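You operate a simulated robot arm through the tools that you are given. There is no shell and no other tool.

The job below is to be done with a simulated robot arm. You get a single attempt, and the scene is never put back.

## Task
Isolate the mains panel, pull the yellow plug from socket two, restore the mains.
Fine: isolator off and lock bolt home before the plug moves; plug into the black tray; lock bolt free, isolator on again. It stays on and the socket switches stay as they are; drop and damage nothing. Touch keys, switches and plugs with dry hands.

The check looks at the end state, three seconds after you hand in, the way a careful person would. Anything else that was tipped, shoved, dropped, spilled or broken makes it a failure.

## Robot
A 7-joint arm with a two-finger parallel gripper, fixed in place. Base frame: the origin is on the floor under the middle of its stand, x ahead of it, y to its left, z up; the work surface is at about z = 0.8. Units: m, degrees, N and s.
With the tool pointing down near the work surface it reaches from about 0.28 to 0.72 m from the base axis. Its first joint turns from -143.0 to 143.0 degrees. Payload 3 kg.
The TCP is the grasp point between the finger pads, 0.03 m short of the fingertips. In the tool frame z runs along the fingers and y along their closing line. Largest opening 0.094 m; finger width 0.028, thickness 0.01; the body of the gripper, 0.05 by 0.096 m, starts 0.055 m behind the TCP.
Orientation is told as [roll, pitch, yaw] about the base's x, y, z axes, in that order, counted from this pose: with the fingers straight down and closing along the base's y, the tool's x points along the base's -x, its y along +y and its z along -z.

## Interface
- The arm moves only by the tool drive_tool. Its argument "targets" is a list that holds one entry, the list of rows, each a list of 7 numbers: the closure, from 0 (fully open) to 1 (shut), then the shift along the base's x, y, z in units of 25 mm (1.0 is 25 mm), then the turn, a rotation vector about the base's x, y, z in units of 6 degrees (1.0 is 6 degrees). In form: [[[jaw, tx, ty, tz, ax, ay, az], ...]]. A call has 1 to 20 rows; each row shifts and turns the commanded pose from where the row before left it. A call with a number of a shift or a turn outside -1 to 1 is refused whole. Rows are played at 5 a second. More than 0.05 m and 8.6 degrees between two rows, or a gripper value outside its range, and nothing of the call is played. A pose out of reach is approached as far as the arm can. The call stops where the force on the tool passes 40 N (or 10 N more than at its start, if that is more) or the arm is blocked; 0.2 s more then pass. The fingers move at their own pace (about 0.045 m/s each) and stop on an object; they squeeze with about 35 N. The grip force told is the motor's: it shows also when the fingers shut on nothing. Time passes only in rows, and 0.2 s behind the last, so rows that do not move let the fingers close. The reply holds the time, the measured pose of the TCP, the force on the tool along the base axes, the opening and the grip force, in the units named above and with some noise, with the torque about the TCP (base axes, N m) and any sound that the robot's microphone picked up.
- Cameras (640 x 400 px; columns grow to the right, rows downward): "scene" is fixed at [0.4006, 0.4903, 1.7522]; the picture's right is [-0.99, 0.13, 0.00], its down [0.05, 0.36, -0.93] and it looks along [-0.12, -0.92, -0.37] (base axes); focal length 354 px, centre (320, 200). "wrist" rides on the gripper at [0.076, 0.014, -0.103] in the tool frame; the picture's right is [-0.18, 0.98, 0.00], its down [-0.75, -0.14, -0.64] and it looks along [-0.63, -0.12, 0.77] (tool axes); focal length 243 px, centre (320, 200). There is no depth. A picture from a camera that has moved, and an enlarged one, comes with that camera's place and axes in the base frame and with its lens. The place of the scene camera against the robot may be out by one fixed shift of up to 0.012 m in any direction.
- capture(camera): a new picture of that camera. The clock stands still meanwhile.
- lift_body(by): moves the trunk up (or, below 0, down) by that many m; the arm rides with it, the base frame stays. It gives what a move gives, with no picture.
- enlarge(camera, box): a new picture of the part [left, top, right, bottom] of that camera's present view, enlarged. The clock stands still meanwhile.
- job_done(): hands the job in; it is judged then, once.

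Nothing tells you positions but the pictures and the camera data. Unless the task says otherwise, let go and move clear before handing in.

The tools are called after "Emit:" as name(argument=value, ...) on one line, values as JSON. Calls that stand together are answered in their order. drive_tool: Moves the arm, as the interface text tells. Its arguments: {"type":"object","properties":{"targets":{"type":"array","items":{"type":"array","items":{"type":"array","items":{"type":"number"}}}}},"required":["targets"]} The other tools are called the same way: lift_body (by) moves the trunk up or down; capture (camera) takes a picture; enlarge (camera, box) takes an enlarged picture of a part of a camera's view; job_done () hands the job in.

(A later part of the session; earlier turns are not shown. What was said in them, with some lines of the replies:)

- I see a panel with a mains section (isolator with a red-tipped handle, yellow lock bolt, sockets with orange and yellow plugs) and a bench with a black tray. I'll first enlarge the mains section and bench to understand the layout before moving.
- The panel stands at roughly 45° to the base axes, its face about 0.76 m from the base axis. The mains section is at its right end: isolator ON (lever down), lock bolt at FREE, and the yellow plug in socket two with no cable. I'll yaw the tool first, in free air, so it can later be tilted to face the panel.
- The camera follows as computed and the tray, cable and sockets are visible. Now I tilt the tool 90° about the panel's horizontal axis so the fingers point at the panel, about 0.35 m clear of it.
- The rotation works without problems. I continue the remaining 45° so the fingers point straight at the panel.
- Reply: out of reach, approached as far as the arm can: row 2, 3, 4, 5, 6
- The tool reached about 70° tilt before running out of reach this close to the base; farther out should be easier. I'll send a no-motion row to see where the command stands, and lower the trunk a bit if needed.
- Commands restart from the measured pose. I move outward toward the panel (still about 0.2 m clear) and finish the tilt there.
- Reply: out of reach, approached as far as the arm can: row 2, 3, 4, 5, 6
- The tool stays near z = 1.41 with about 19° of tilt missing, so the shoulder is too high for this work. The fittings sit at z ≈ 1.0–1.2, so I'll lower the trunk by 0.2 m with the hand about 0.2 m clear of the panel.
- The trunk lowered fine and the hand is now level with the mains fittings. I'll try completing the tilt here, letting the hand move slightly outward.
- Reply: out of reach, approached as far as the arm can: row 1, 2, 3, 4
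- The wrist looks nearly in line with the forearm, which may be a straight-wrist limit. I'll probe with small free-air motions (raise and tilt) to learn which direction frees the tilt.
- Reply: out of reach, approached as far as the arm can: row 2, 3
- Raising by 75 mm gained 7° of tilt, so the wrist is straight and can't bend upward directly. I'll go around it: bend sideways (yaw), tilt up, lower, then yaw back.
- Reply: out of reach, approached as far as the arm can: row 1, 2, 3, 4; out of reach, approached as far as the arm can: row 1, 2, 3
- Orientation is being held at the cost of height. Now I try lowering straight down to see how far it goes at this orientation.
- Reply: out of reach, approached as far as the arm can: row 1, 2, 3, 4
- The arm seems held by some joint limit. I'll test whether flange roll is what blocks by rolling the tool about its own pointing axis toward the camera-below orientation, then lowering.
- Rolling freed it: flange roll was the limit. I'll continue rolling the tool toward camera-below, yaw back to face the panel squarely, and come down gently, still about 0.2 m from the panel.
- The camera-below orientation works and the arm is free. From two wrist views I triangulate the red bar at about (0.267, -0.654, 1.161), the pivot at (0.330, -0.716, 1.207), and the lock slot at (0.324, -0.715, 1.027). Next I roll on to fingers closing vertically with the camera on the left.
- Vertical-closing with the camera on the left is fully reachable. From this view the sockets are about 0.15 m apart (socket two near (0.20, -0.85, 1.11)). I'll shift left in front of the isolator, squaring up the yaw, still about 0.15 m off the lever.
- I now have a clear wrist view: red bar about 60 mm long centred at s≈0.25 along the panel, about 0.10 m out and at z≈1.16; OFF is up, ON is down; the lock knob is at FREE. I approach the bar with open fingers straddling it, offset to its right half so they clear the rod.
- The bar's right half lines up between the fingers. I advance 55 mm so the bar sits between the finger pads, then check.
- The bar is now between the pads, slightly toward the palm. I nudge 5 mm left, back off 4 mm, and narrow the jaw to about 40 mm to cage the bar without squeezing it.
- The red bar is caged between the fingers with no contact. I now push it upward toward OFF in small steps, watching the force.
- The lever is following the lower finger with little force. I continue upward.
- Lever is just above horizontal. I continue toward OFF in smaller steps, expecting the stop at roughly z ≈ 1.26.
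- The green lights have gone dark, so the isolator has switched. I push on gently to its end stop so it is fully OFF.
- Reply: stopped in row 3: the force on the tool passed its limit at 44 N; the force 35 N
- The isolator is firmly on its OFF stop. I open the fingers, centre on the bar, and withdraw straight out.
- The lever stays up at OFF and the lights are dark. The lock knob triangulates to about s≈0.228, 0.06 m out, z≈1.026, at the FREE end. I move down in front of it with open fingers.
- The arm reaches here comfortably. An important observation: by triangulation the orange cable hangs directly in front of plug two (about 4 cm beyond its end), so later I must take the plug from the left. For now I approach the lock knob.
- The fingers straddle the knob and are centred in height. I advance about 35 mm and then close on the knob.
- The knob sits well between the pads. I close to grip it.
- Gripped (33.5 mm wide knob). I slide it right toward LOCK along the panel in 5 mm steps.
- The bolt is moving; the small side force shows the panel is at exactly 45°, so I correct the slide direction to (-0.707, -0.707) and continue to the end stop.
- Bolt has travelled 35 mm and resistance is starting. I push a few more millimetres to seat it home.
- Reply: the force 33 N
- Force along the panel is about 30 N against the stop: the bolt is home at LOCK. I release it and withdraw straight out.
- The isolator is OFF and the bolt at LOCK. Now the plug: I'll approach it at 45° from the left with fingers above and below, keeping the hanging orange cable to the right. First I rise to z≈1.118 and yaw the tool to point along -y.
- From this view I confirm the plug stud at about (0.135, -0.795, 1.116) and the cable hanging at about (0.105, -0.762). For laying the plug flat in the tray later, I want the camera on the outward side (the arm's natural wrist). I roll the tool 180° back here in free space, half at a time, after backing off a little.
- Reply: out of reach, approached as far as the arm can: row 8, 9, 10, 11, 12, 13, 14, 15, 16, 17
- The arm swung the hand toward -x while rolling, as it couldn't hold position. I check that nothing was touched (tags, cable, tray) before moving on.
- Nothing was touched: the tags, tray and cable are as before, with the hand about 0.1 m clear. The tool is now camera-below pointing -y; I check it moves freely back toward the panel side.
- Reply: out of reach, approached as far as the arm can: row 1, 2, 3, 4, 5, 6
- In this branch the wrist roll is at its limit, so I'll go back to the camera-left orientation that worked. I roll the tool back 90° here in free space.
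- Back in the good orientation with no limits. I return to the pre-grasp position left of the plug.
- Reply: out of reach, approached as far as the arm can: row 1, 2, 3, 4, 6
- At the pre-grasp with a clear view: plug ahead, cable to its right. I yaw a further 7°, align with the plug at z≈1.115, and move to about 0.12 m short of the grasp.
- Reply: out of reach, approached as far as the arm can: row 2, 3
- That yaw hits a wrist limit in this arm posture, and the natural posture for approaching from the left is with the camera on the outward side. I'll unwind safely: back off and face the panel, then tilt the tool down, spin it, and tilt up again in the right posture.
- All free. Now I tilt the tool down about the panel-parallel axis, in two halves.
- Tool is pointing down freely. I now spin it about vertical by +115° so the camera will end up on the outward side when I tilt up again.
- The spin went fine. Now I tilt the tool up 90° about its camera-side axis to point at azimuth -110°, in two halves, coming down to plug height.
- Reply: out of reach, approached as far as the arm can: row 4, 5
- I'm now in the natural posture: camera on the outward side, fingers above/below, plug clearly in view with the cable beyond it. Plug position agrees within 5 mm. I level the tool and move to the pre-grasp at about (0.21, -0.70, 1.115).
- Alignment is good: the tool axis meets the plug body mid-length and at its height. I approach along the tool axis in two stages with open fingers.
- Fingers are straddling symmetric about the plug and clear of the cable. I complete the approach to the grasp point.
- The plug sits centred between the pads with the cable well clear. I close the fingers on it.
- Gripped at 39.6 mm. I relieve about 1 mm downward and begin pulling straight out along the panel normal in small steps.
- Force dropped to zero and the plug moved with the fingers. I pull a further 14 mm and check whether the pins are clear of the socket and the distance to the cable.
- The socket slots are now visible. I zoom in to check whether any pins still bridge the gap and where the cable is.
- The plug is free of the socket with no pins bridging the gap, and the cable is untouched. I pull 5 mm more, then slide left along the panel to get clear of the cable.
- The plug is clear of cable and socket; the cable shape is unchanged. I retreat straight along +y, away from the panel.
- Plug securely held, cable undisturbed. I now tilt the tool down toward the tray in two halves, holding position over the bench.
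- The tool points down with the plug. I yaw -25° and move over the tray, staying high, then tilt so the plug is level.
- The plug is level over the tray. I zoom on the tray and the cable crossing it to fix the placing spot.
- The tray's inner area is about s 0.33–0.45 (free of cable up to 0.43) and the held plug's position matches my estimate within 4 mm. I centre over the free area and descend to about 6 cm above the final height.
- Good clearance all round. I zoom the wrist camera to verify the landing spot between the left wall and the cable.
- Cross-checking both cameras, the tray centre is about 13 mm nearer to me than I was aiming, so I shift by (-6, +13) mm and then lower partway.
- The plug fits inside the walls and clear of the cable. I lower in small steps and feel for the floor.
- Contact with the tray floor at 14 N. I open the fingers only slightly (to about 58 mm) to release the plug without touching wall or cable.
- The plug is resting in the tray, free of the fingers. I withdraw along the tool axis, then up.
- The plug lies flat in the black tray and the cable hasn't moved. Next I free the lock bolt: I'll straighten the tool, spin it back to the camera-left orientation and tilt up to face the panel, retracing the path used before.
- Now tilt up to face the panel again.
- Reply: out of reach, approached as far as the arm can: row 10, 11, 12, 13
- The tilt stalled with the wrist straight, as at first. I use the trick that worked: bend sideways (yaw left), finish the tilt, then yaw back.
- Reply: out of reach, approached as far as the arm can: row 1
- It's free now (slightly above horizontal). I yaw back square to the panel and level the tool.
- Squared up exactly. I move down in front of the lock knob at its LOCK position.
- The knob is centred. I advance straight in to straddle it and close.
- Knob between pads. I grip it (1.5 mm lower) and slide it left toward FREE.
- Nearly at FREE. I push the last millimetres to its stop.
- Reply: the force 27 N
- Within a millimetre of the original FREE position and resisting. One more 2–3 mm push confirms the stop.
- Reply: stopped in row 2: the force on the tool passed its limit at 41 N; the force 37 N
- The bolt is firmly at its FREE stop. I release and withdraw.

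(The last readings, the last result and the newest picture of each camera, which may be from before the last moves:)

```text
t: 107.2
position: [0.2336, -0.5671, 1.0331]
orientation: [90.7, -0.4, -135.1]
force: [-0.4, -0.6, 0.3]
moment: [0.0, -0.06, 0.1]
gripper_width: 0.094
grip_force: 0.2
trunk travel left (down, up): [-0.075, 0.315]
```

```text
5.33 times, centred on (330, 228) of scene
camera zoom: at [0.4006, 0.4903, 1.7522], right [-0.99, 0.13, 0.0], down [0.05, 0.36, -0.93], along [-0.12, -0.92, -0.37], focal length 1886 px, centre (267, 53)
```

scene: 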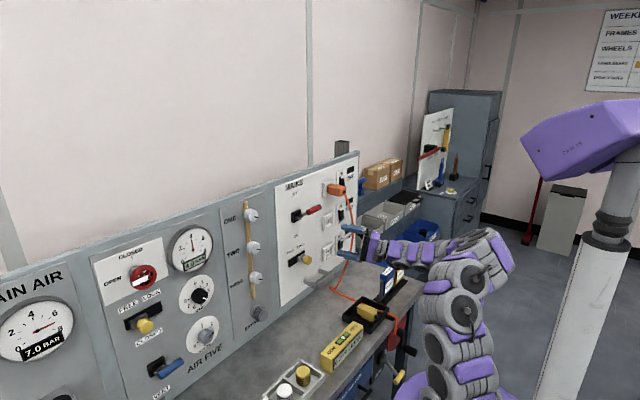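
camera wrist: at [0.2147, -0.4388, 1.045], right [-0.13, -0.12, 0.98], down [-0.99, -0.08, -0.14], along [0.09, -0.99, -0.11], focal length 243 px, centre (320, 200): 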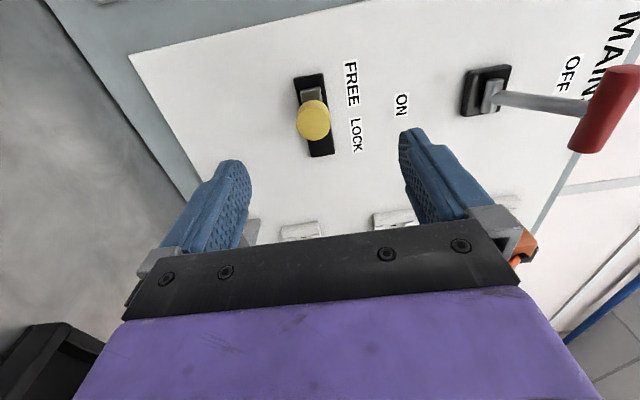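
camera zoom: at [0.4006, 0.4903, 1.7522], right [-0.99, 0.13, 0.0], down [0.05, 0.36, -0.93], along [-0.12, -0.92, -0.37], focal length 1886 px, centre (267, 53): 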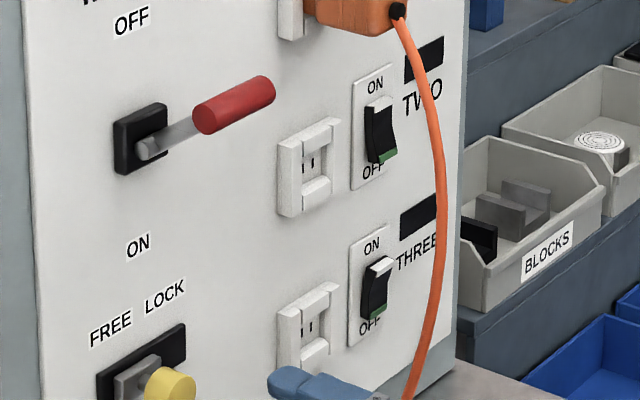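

The bolt is at FREE. Now the isolator: I rise to the lever's height, staying clear in front, aligned with the right half of the red bar.

Emit:
drive_tool(targets=[[[0, -0.214, -0.112, 0.9, 0, 0, 0], [0, -0.214, -0.112, 0.9, 0, 0, 0], [0, -0.214, -0.112, 0.9, 0, 0, 0], [0, -0.214, -0.112, 0.9, 0, 0, 0], [0, -0.214, -0.112, 0.9, 0, 0, 0], [0, -0.214, -0.112, 0.9, 0, 0, 0], [0, -0.214, -0.112, 0.9, 0, 0, 0], [0, -0.214, -0.112, 0.9, 0, 0, 0], [0, -0.214, -0.112, 0.9, 0, 0, 0], [0, -0.214, -0.112, 0.9, 0, 0, 0]]])

Emit:
capture(camera="wrist")

Emit:
capture(camera="scene")

```text
t: 109.4
position: [0.1811, -0.6, 1.2557]
orientation: [90.4, -0.2, -135.1]
force: [1.0, 0.6, 0.2]
moment: [0.01, -0.03, 0.02]
gripper_width: 0.094
grip_force: 0.0
trunk travel left (down, up): [-0.075, 0.315]
```

```text
taken
camera wrist: at [0.1626, -0.4719, 1.2687], right [-0.13, -0.12, 0.98], down [-0.99, -0.08, -0.14], along [0.09, -0.99, -0.11], focal length 243 px, centre (320, 200)
```

wrist: 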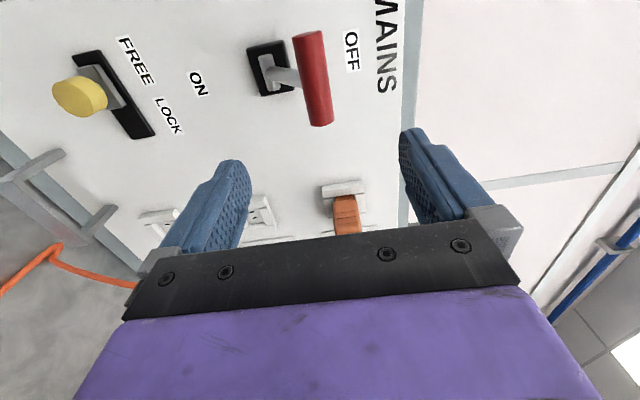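

```text
taken
```

scene: 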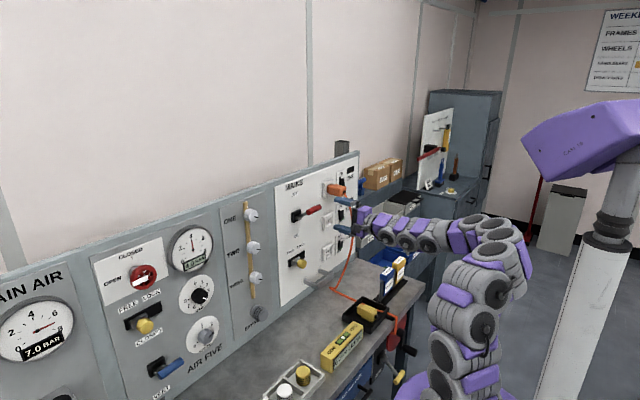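

Aligned with the bar's right half. I advance about 96 mm to straddle it and narrow the jaw to 40 mm.

Emit:
drive_tool(targets=[[[0, 0.677, -0.677, 0.03, 0, 0, 0], [0, 0.677, -0.677, 0.03, 0, 0, 0], [0, 0.677, -0.677, 0.03, 0, 0, 0], [0, 0.677, -0.677, 0.03, 0, 0, 0]]])

Emit:
capture(camera="wrist")

```text
t: 110.4
position: [0.2493, -0.6674, 1.2598]
orientation: [90.3, -0.2, -135.2]
force: [-0.6, 0.0, 0.0]
moment: [0.02, 0.0, 0.0]
gripper_width: 0.0939
grip_force: 0.1
trunk travel left (down, up): [-0.075, 0.315]
```

```text
taken
camera wrist: at [0.2318, -0.5398, 1.2723], right [-0.13, -0.12, 0.98], down [-0.99, -0.08, -0.14], along [0.09, -0.99, -0.11], focal length 243 px, centre (320, 200)
```

wrist: 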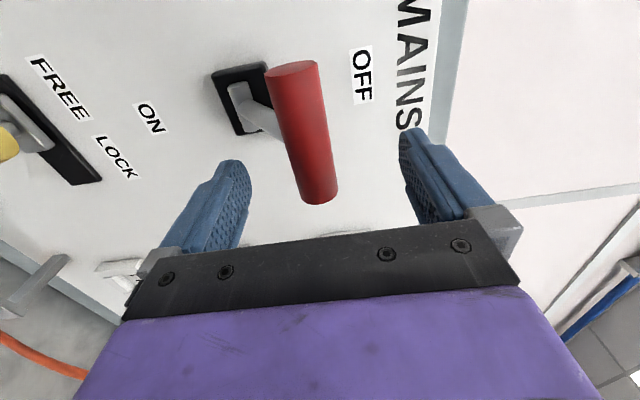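

The bar is well between the pads. I narrow the jaw and start pushing the lever down toward ON.

Emit:
drive_tool(targets=[[[0.3, 0, 0, 0, 0, 0, 0], [0.5, 0, 0, 0, 0, 0, 0], [0.57, 0, 0, 0, 0, 0, 0], [0.57, 0, 0, 0, 0, 0, 0], [0.57, -0.06, 0.06, -0.4, 0, 0, 0], [0.57, -0.06, 0.06, -0.4, 0, 0, 0], [0.57, -0.06, 0.06, -0.4, 0, 0, 0], [0.57, -0.06, 0.06, -0.4, 0, 0, 0]]])

Emit:
capture(camera="wrist")

Emit:
enlarge(camera="scene", box=[270, 150, 390, 225])

```text
t: 112.2
position: [0.2424, -0.658, 1.2196]
orientation: [90.4, -0.3, -135.0]
force: [0.2, 0.3, -0.8]
moment: [-0.01, 0.07, -0.04]
gripper_width: 0.0409
grip_force: 0.0
trunk travel left (down, up): [-0.075, 0.315]
```

```text
taken
camera wrist: at [0.2236, -0.5309, 1.2315], right [-0.13, -0.12, 0.98], down [-0.99, -0.08, -0.14], along [0.09, -0.99, -0.11], focal length 243 px, centre (320, 200)
```

wrist: 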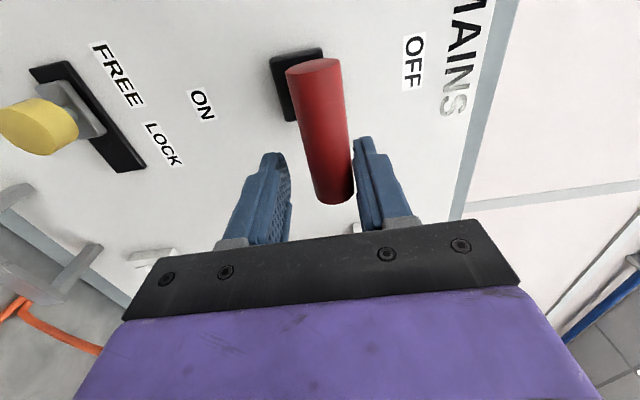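

```text
5.33 times, centred on (330, 188) of scene
camera zoom: at [0.4006, 0.4903, 1.7522], right [-0.99, 0.13, 0.0], down [0.05, 0.36, -0.93], along [-0.12, -0.92, -0.37], focal length 1886 px, centre (267, 267)
```

zoom: 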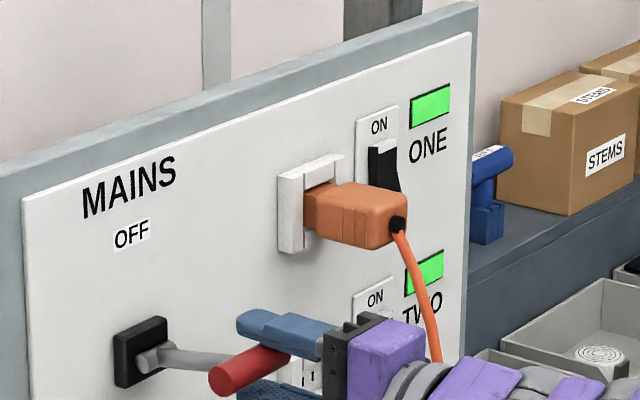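

The lights are back on. I continue pushing down to the full ON stop.

Emit:
drive_tool(targets=[[[0.57, 0, 0, -0.4, 0, 0, 0], [0.57, 0.03, -0.03, -0.4, 0, 0, 0], [0.57, 0.05, -0.05, -0.4, 0, 0, 0], [0.57, 0.05, -0.05, -0.4, 0, 0, 0]]])

Emit:
drive_tool(targets=[[[0.57, 0.05, -0.05, -0.3, 0, 0, 0], [0.57, 0.05, -0.05, -0.3, 0, 0, 0]]])

Emit:
capture(camera="wrist")

Emit:
enlarge(camera="scene", box=[270, 170, 390, 245])

```text
t: 113.2
position: [0.2473, -0.6649, 1.1788]
orientation: [90.5, -0.2, -135.0]
force: [0.3, -0.4, -0.2]
moment: [0.03, -0.02, 0.01]
gripper_width: 0.0404
grip_force: 0.0
trunk travel left (down, up): [-0.075, 0.315]
```

```text
t: 113.8
position: [0.2499, -0.6676, 1.1646]
orientation: [90.4, -0.2, -135.1]
force: [-0.2, 0.3, 0.7]
moment: [-0.01, -0.02, -0.01]
gripper_width: 0.0404
grip_force: 0.0
trunk travel left (down, up): [-0.075, 0.315]
```

```text
taken
camera wrist: at [0.2311, -0.5391, 1.1773], right [-0.13, -0.12, 0.98], down [-0.99, -0.08, -0.14], along [0.09, -0.99, -0.11], focal length 243 px, centre (320, 200)
```

wrist: 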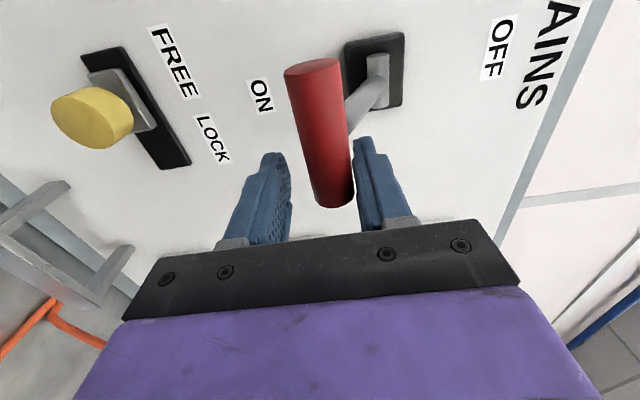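

```text
5.33 times, centred on (330, 208) of scene
camera zoom: at [0.4006, 0.4903, 1.7522], right [-0.99, 0.13, 0.0], down [0.05, 0.36, -0.93], along [-0.12, -0.92, -0.37], focal length 1886 px, centre (267, 160)
```

zoom: 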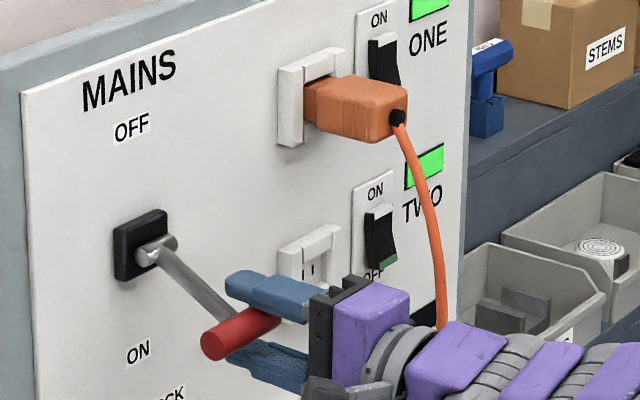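

Close to the ON position. I push on gently until the stop is felt.

Emit:
drive_tool(targets=[[[0.57, 0.03, -0.03, -0.2, 0, 0, 0], [0.57, 0.03, -0.03, -0.2, 0, 0, 0]]])

Emit:
drive_tool(targets=[[[0.57, 0.0, 0.0, -0.15, 0, 0, 0], [0.57, 0, 0, -0.15, 0, 0, 0]]])

Emit:
capture(camera="wrist")

```text
t: 114.4
position: [0.2505, -0.6687, 1.1534]
orientation: [90.3, -0.2, -135.2]
force: [-0.2, 0.0, 0.2]
moment: [-0.03, 0.0, 0.02]
gripper_width: 0.041
grip_force: 0.0
trunk travel left (down, up): [-0.075, 0.315]
```

```text
t: 115.0
position: [0.249, -0.6683, 1.1481]
orientation: [90.7, -0.4, -135.1]
force: [0.2, -0.6, 15.8]
moment: [0.13, -0.15, 0.04]
gripper_width: 0.0492
grip_force: 7.4
trunk travel left (down, up): [-0.075, 0.315]
```

```text
taken
camera wrist: at [0.2314, -0.5399, 1.1611], right [-0.14, -0.12, 0.98], down [-0.99, -0.08, -0.14], along [0.09, -0.99, -0.11], focal length 243 px, centre (320, 200)
```

wrist: 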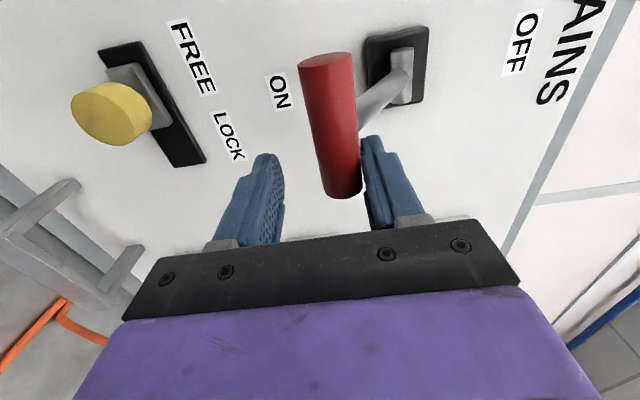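

The lever is on its ON stop (16 N). I open the fingers, recentre on the bar, and withdraw straight out.

Emit:
drive_tool(targets=[[[0.2, 0, 0, 0, 0, 0, 0], [0, 0, 0, 0.2, 0, 0, 0], [0, 0, 0, 0.2, 0, 0, 0], [0, -0.5, 0.5, 0, 0, 0, 0], [0, -0.7, 0.7, 0, 0, 0, 0], [0, -0.7, 0.7, 0, 0, 0, 0], [0, -0.7, 0.7, 0, 0, 0, 0], [0, -0.7, 0.7, 0, 0, 0, 0]]])

Emit:
capture(camera="wrist")

Emit:
enlarge(camera="scene", box=[260, 150, 420, 270])

```text
t: 116.8
position: [0.1654, -0.5835, 1.155]
orientation: [90.5, -0.3, -135.1]
force: [0.9, -0.9, 0.2]
moment: [0.04, -0.02, 0.0]
gripper_width: 0.0939
grip_force: 0.1
trunk travel left (down, up): [-0.075, 0.315]
```

```text
taken
camera wrist: at [0.1476, -0.4558, 1.1683], right [-0.13, -0.12, 0.98], down [-0.99, -0.08, -0.14], along [0.09, -0.99, -0.11], focal length 243 px, centre (320, 200)
```

wrist: 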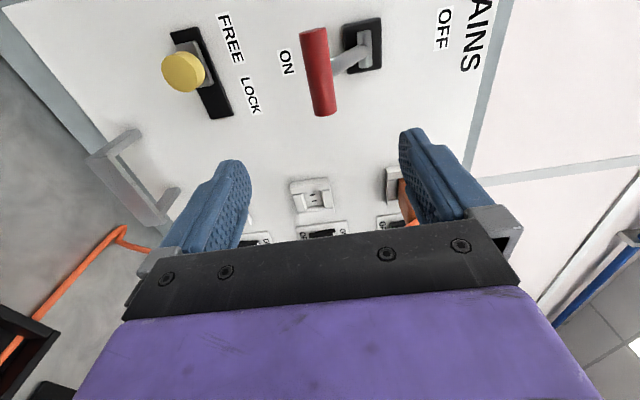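

```text
3.33 times, centred on (340, 210) of scene
camera zoom: at [0.4006, 0.4903, 1.7522], right [-0.99, 0.13, 0.0], down [0.05, 0.36, -0.93], along [-0.12, -0.92, -0.37], focal length 1178 px, centre (253, 167)
```

zoom: 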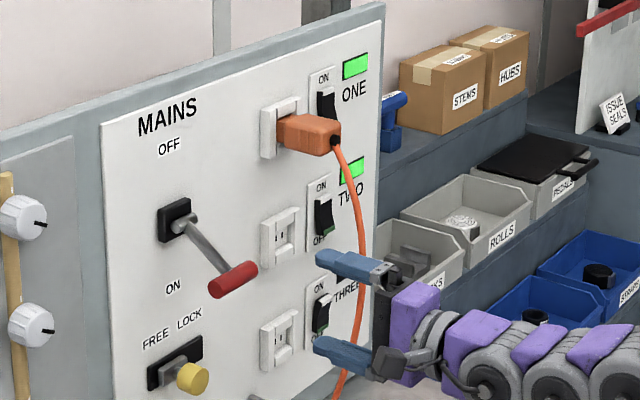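

Isolator is ON with both lights lit, bolt at FREE, and the fingers are clear. I back off further and do a final check of the whole scene.

Emit:
drive_tool(targets=[[[0, -0.4, 0.4, 0.2, 0, 0, 0], [0, -0.4, 0.4, 0.2, 0, 0, 0], [0, -0.4, 0.4, 0.2, 0, 0, 0], [0, 0, 0, 0, 0, 0, 0], [0, 0, 0, 0, 0, 0, 0]]])

Emit:
capture(camera="scene")

Emit:
enlarge(camera="scene", box=[270, 150, 390, 270])

Emit:
enlarge(camera="scene", box=[250, 250, 430, 400])

Emit:
capture(camera="wrist")

```text
t: 118.0
position: [0.1375, -0.5568, 1.17]
orientation: [90.3, -0.2, -135.2]
force: [-1.2, -0.3, 0.0]
moment: [-0.03, 0.0, -0.02]
gripper_width: 0.094
grip_force: 0.0
trunk travel left (down, up): [-0.075, 0.315]
```

```text
taken
```

scene: 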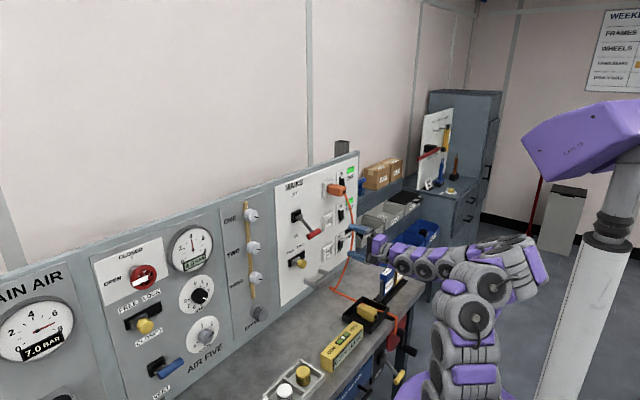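

```text
3.33 times, centred on (330, 210) of scene
camera zoom: at [0.4006, 0.4903, 1.7522], right [-0.99, 0.13, 0.0], down [0.05, 0.36, -0.93], along [-0.12, -0.92, -0.37], focal length 1178 px, centre (287, 167)
```

zoom: 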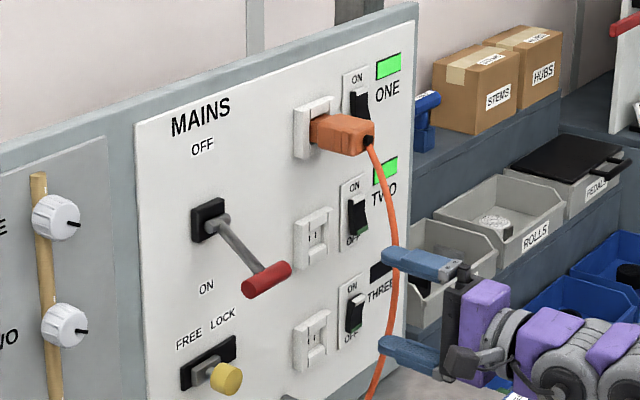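

```text
2.67 times, centred on (340, 325) of scene
camera zoom: at [0.4006, 0.4903, 1.7522], right [-0.99, 0.13, 0.0], down [0.05, 0.36, -0.93], along [-0.12, -0.92, -0.37], focal length 943 px, centre (267, -133)
```

zoom: 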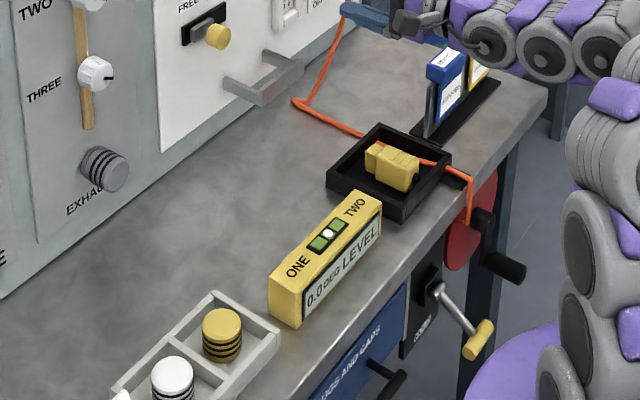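

```text
taken
camera wrist: at [0.1188, -0.4282, 1.183], right [-0.13, -0.12, 0.98], down [-0.99, -0.08, -0.14], along [0.09, -0.99, -0.11], focal length 243 px, centre (320, 200)
```

wrist: 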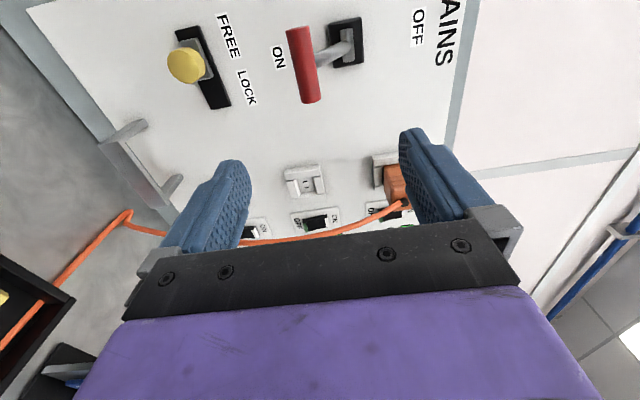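

Everything checks out: the isolator is ON with lights ONE and TWO lit, and the bolt is at FREE. The yellow plug lies flat in the black tray and socket two is empty. The switches, cable, tags and bench items look unchanged, and the hand is empty and clear, so I hand in.

Emit:
job_done()

```text
The job is handed in.
```

The job is handed in: the mains is back on and the yellow plug is out of socket two and in the black tray. I don't have the check's result.

- **Isolation:** I pushed the isolator to its OFF stop and both green lights went dark. I then slid the lock bolt home to LOCK before the plug moved.
- **Plug:** I took it from the left because the orange cable hangs directly in front of socket two. It lies flat in the tray beside the cable.
- **Restoring:** I slid the bolt back to its FREE stop and pushed the isolator to its ON stop. Lights ONE and TWO came back on; THREE was already dark at the start.
- **Surroundings:** In the last pictures the socket switches, orange plug and cable, tags and bench items look as they did at the start.

While I was turning the wrist, the arm reached a joint limit and swung the hand about 0.25 m sideways above the bench. No contact force showed, and pictures taken right after showed the tags, tray and cable in place.

The hand is empty and clear of the panel. The trunk is still 0.2 m lower than it started.
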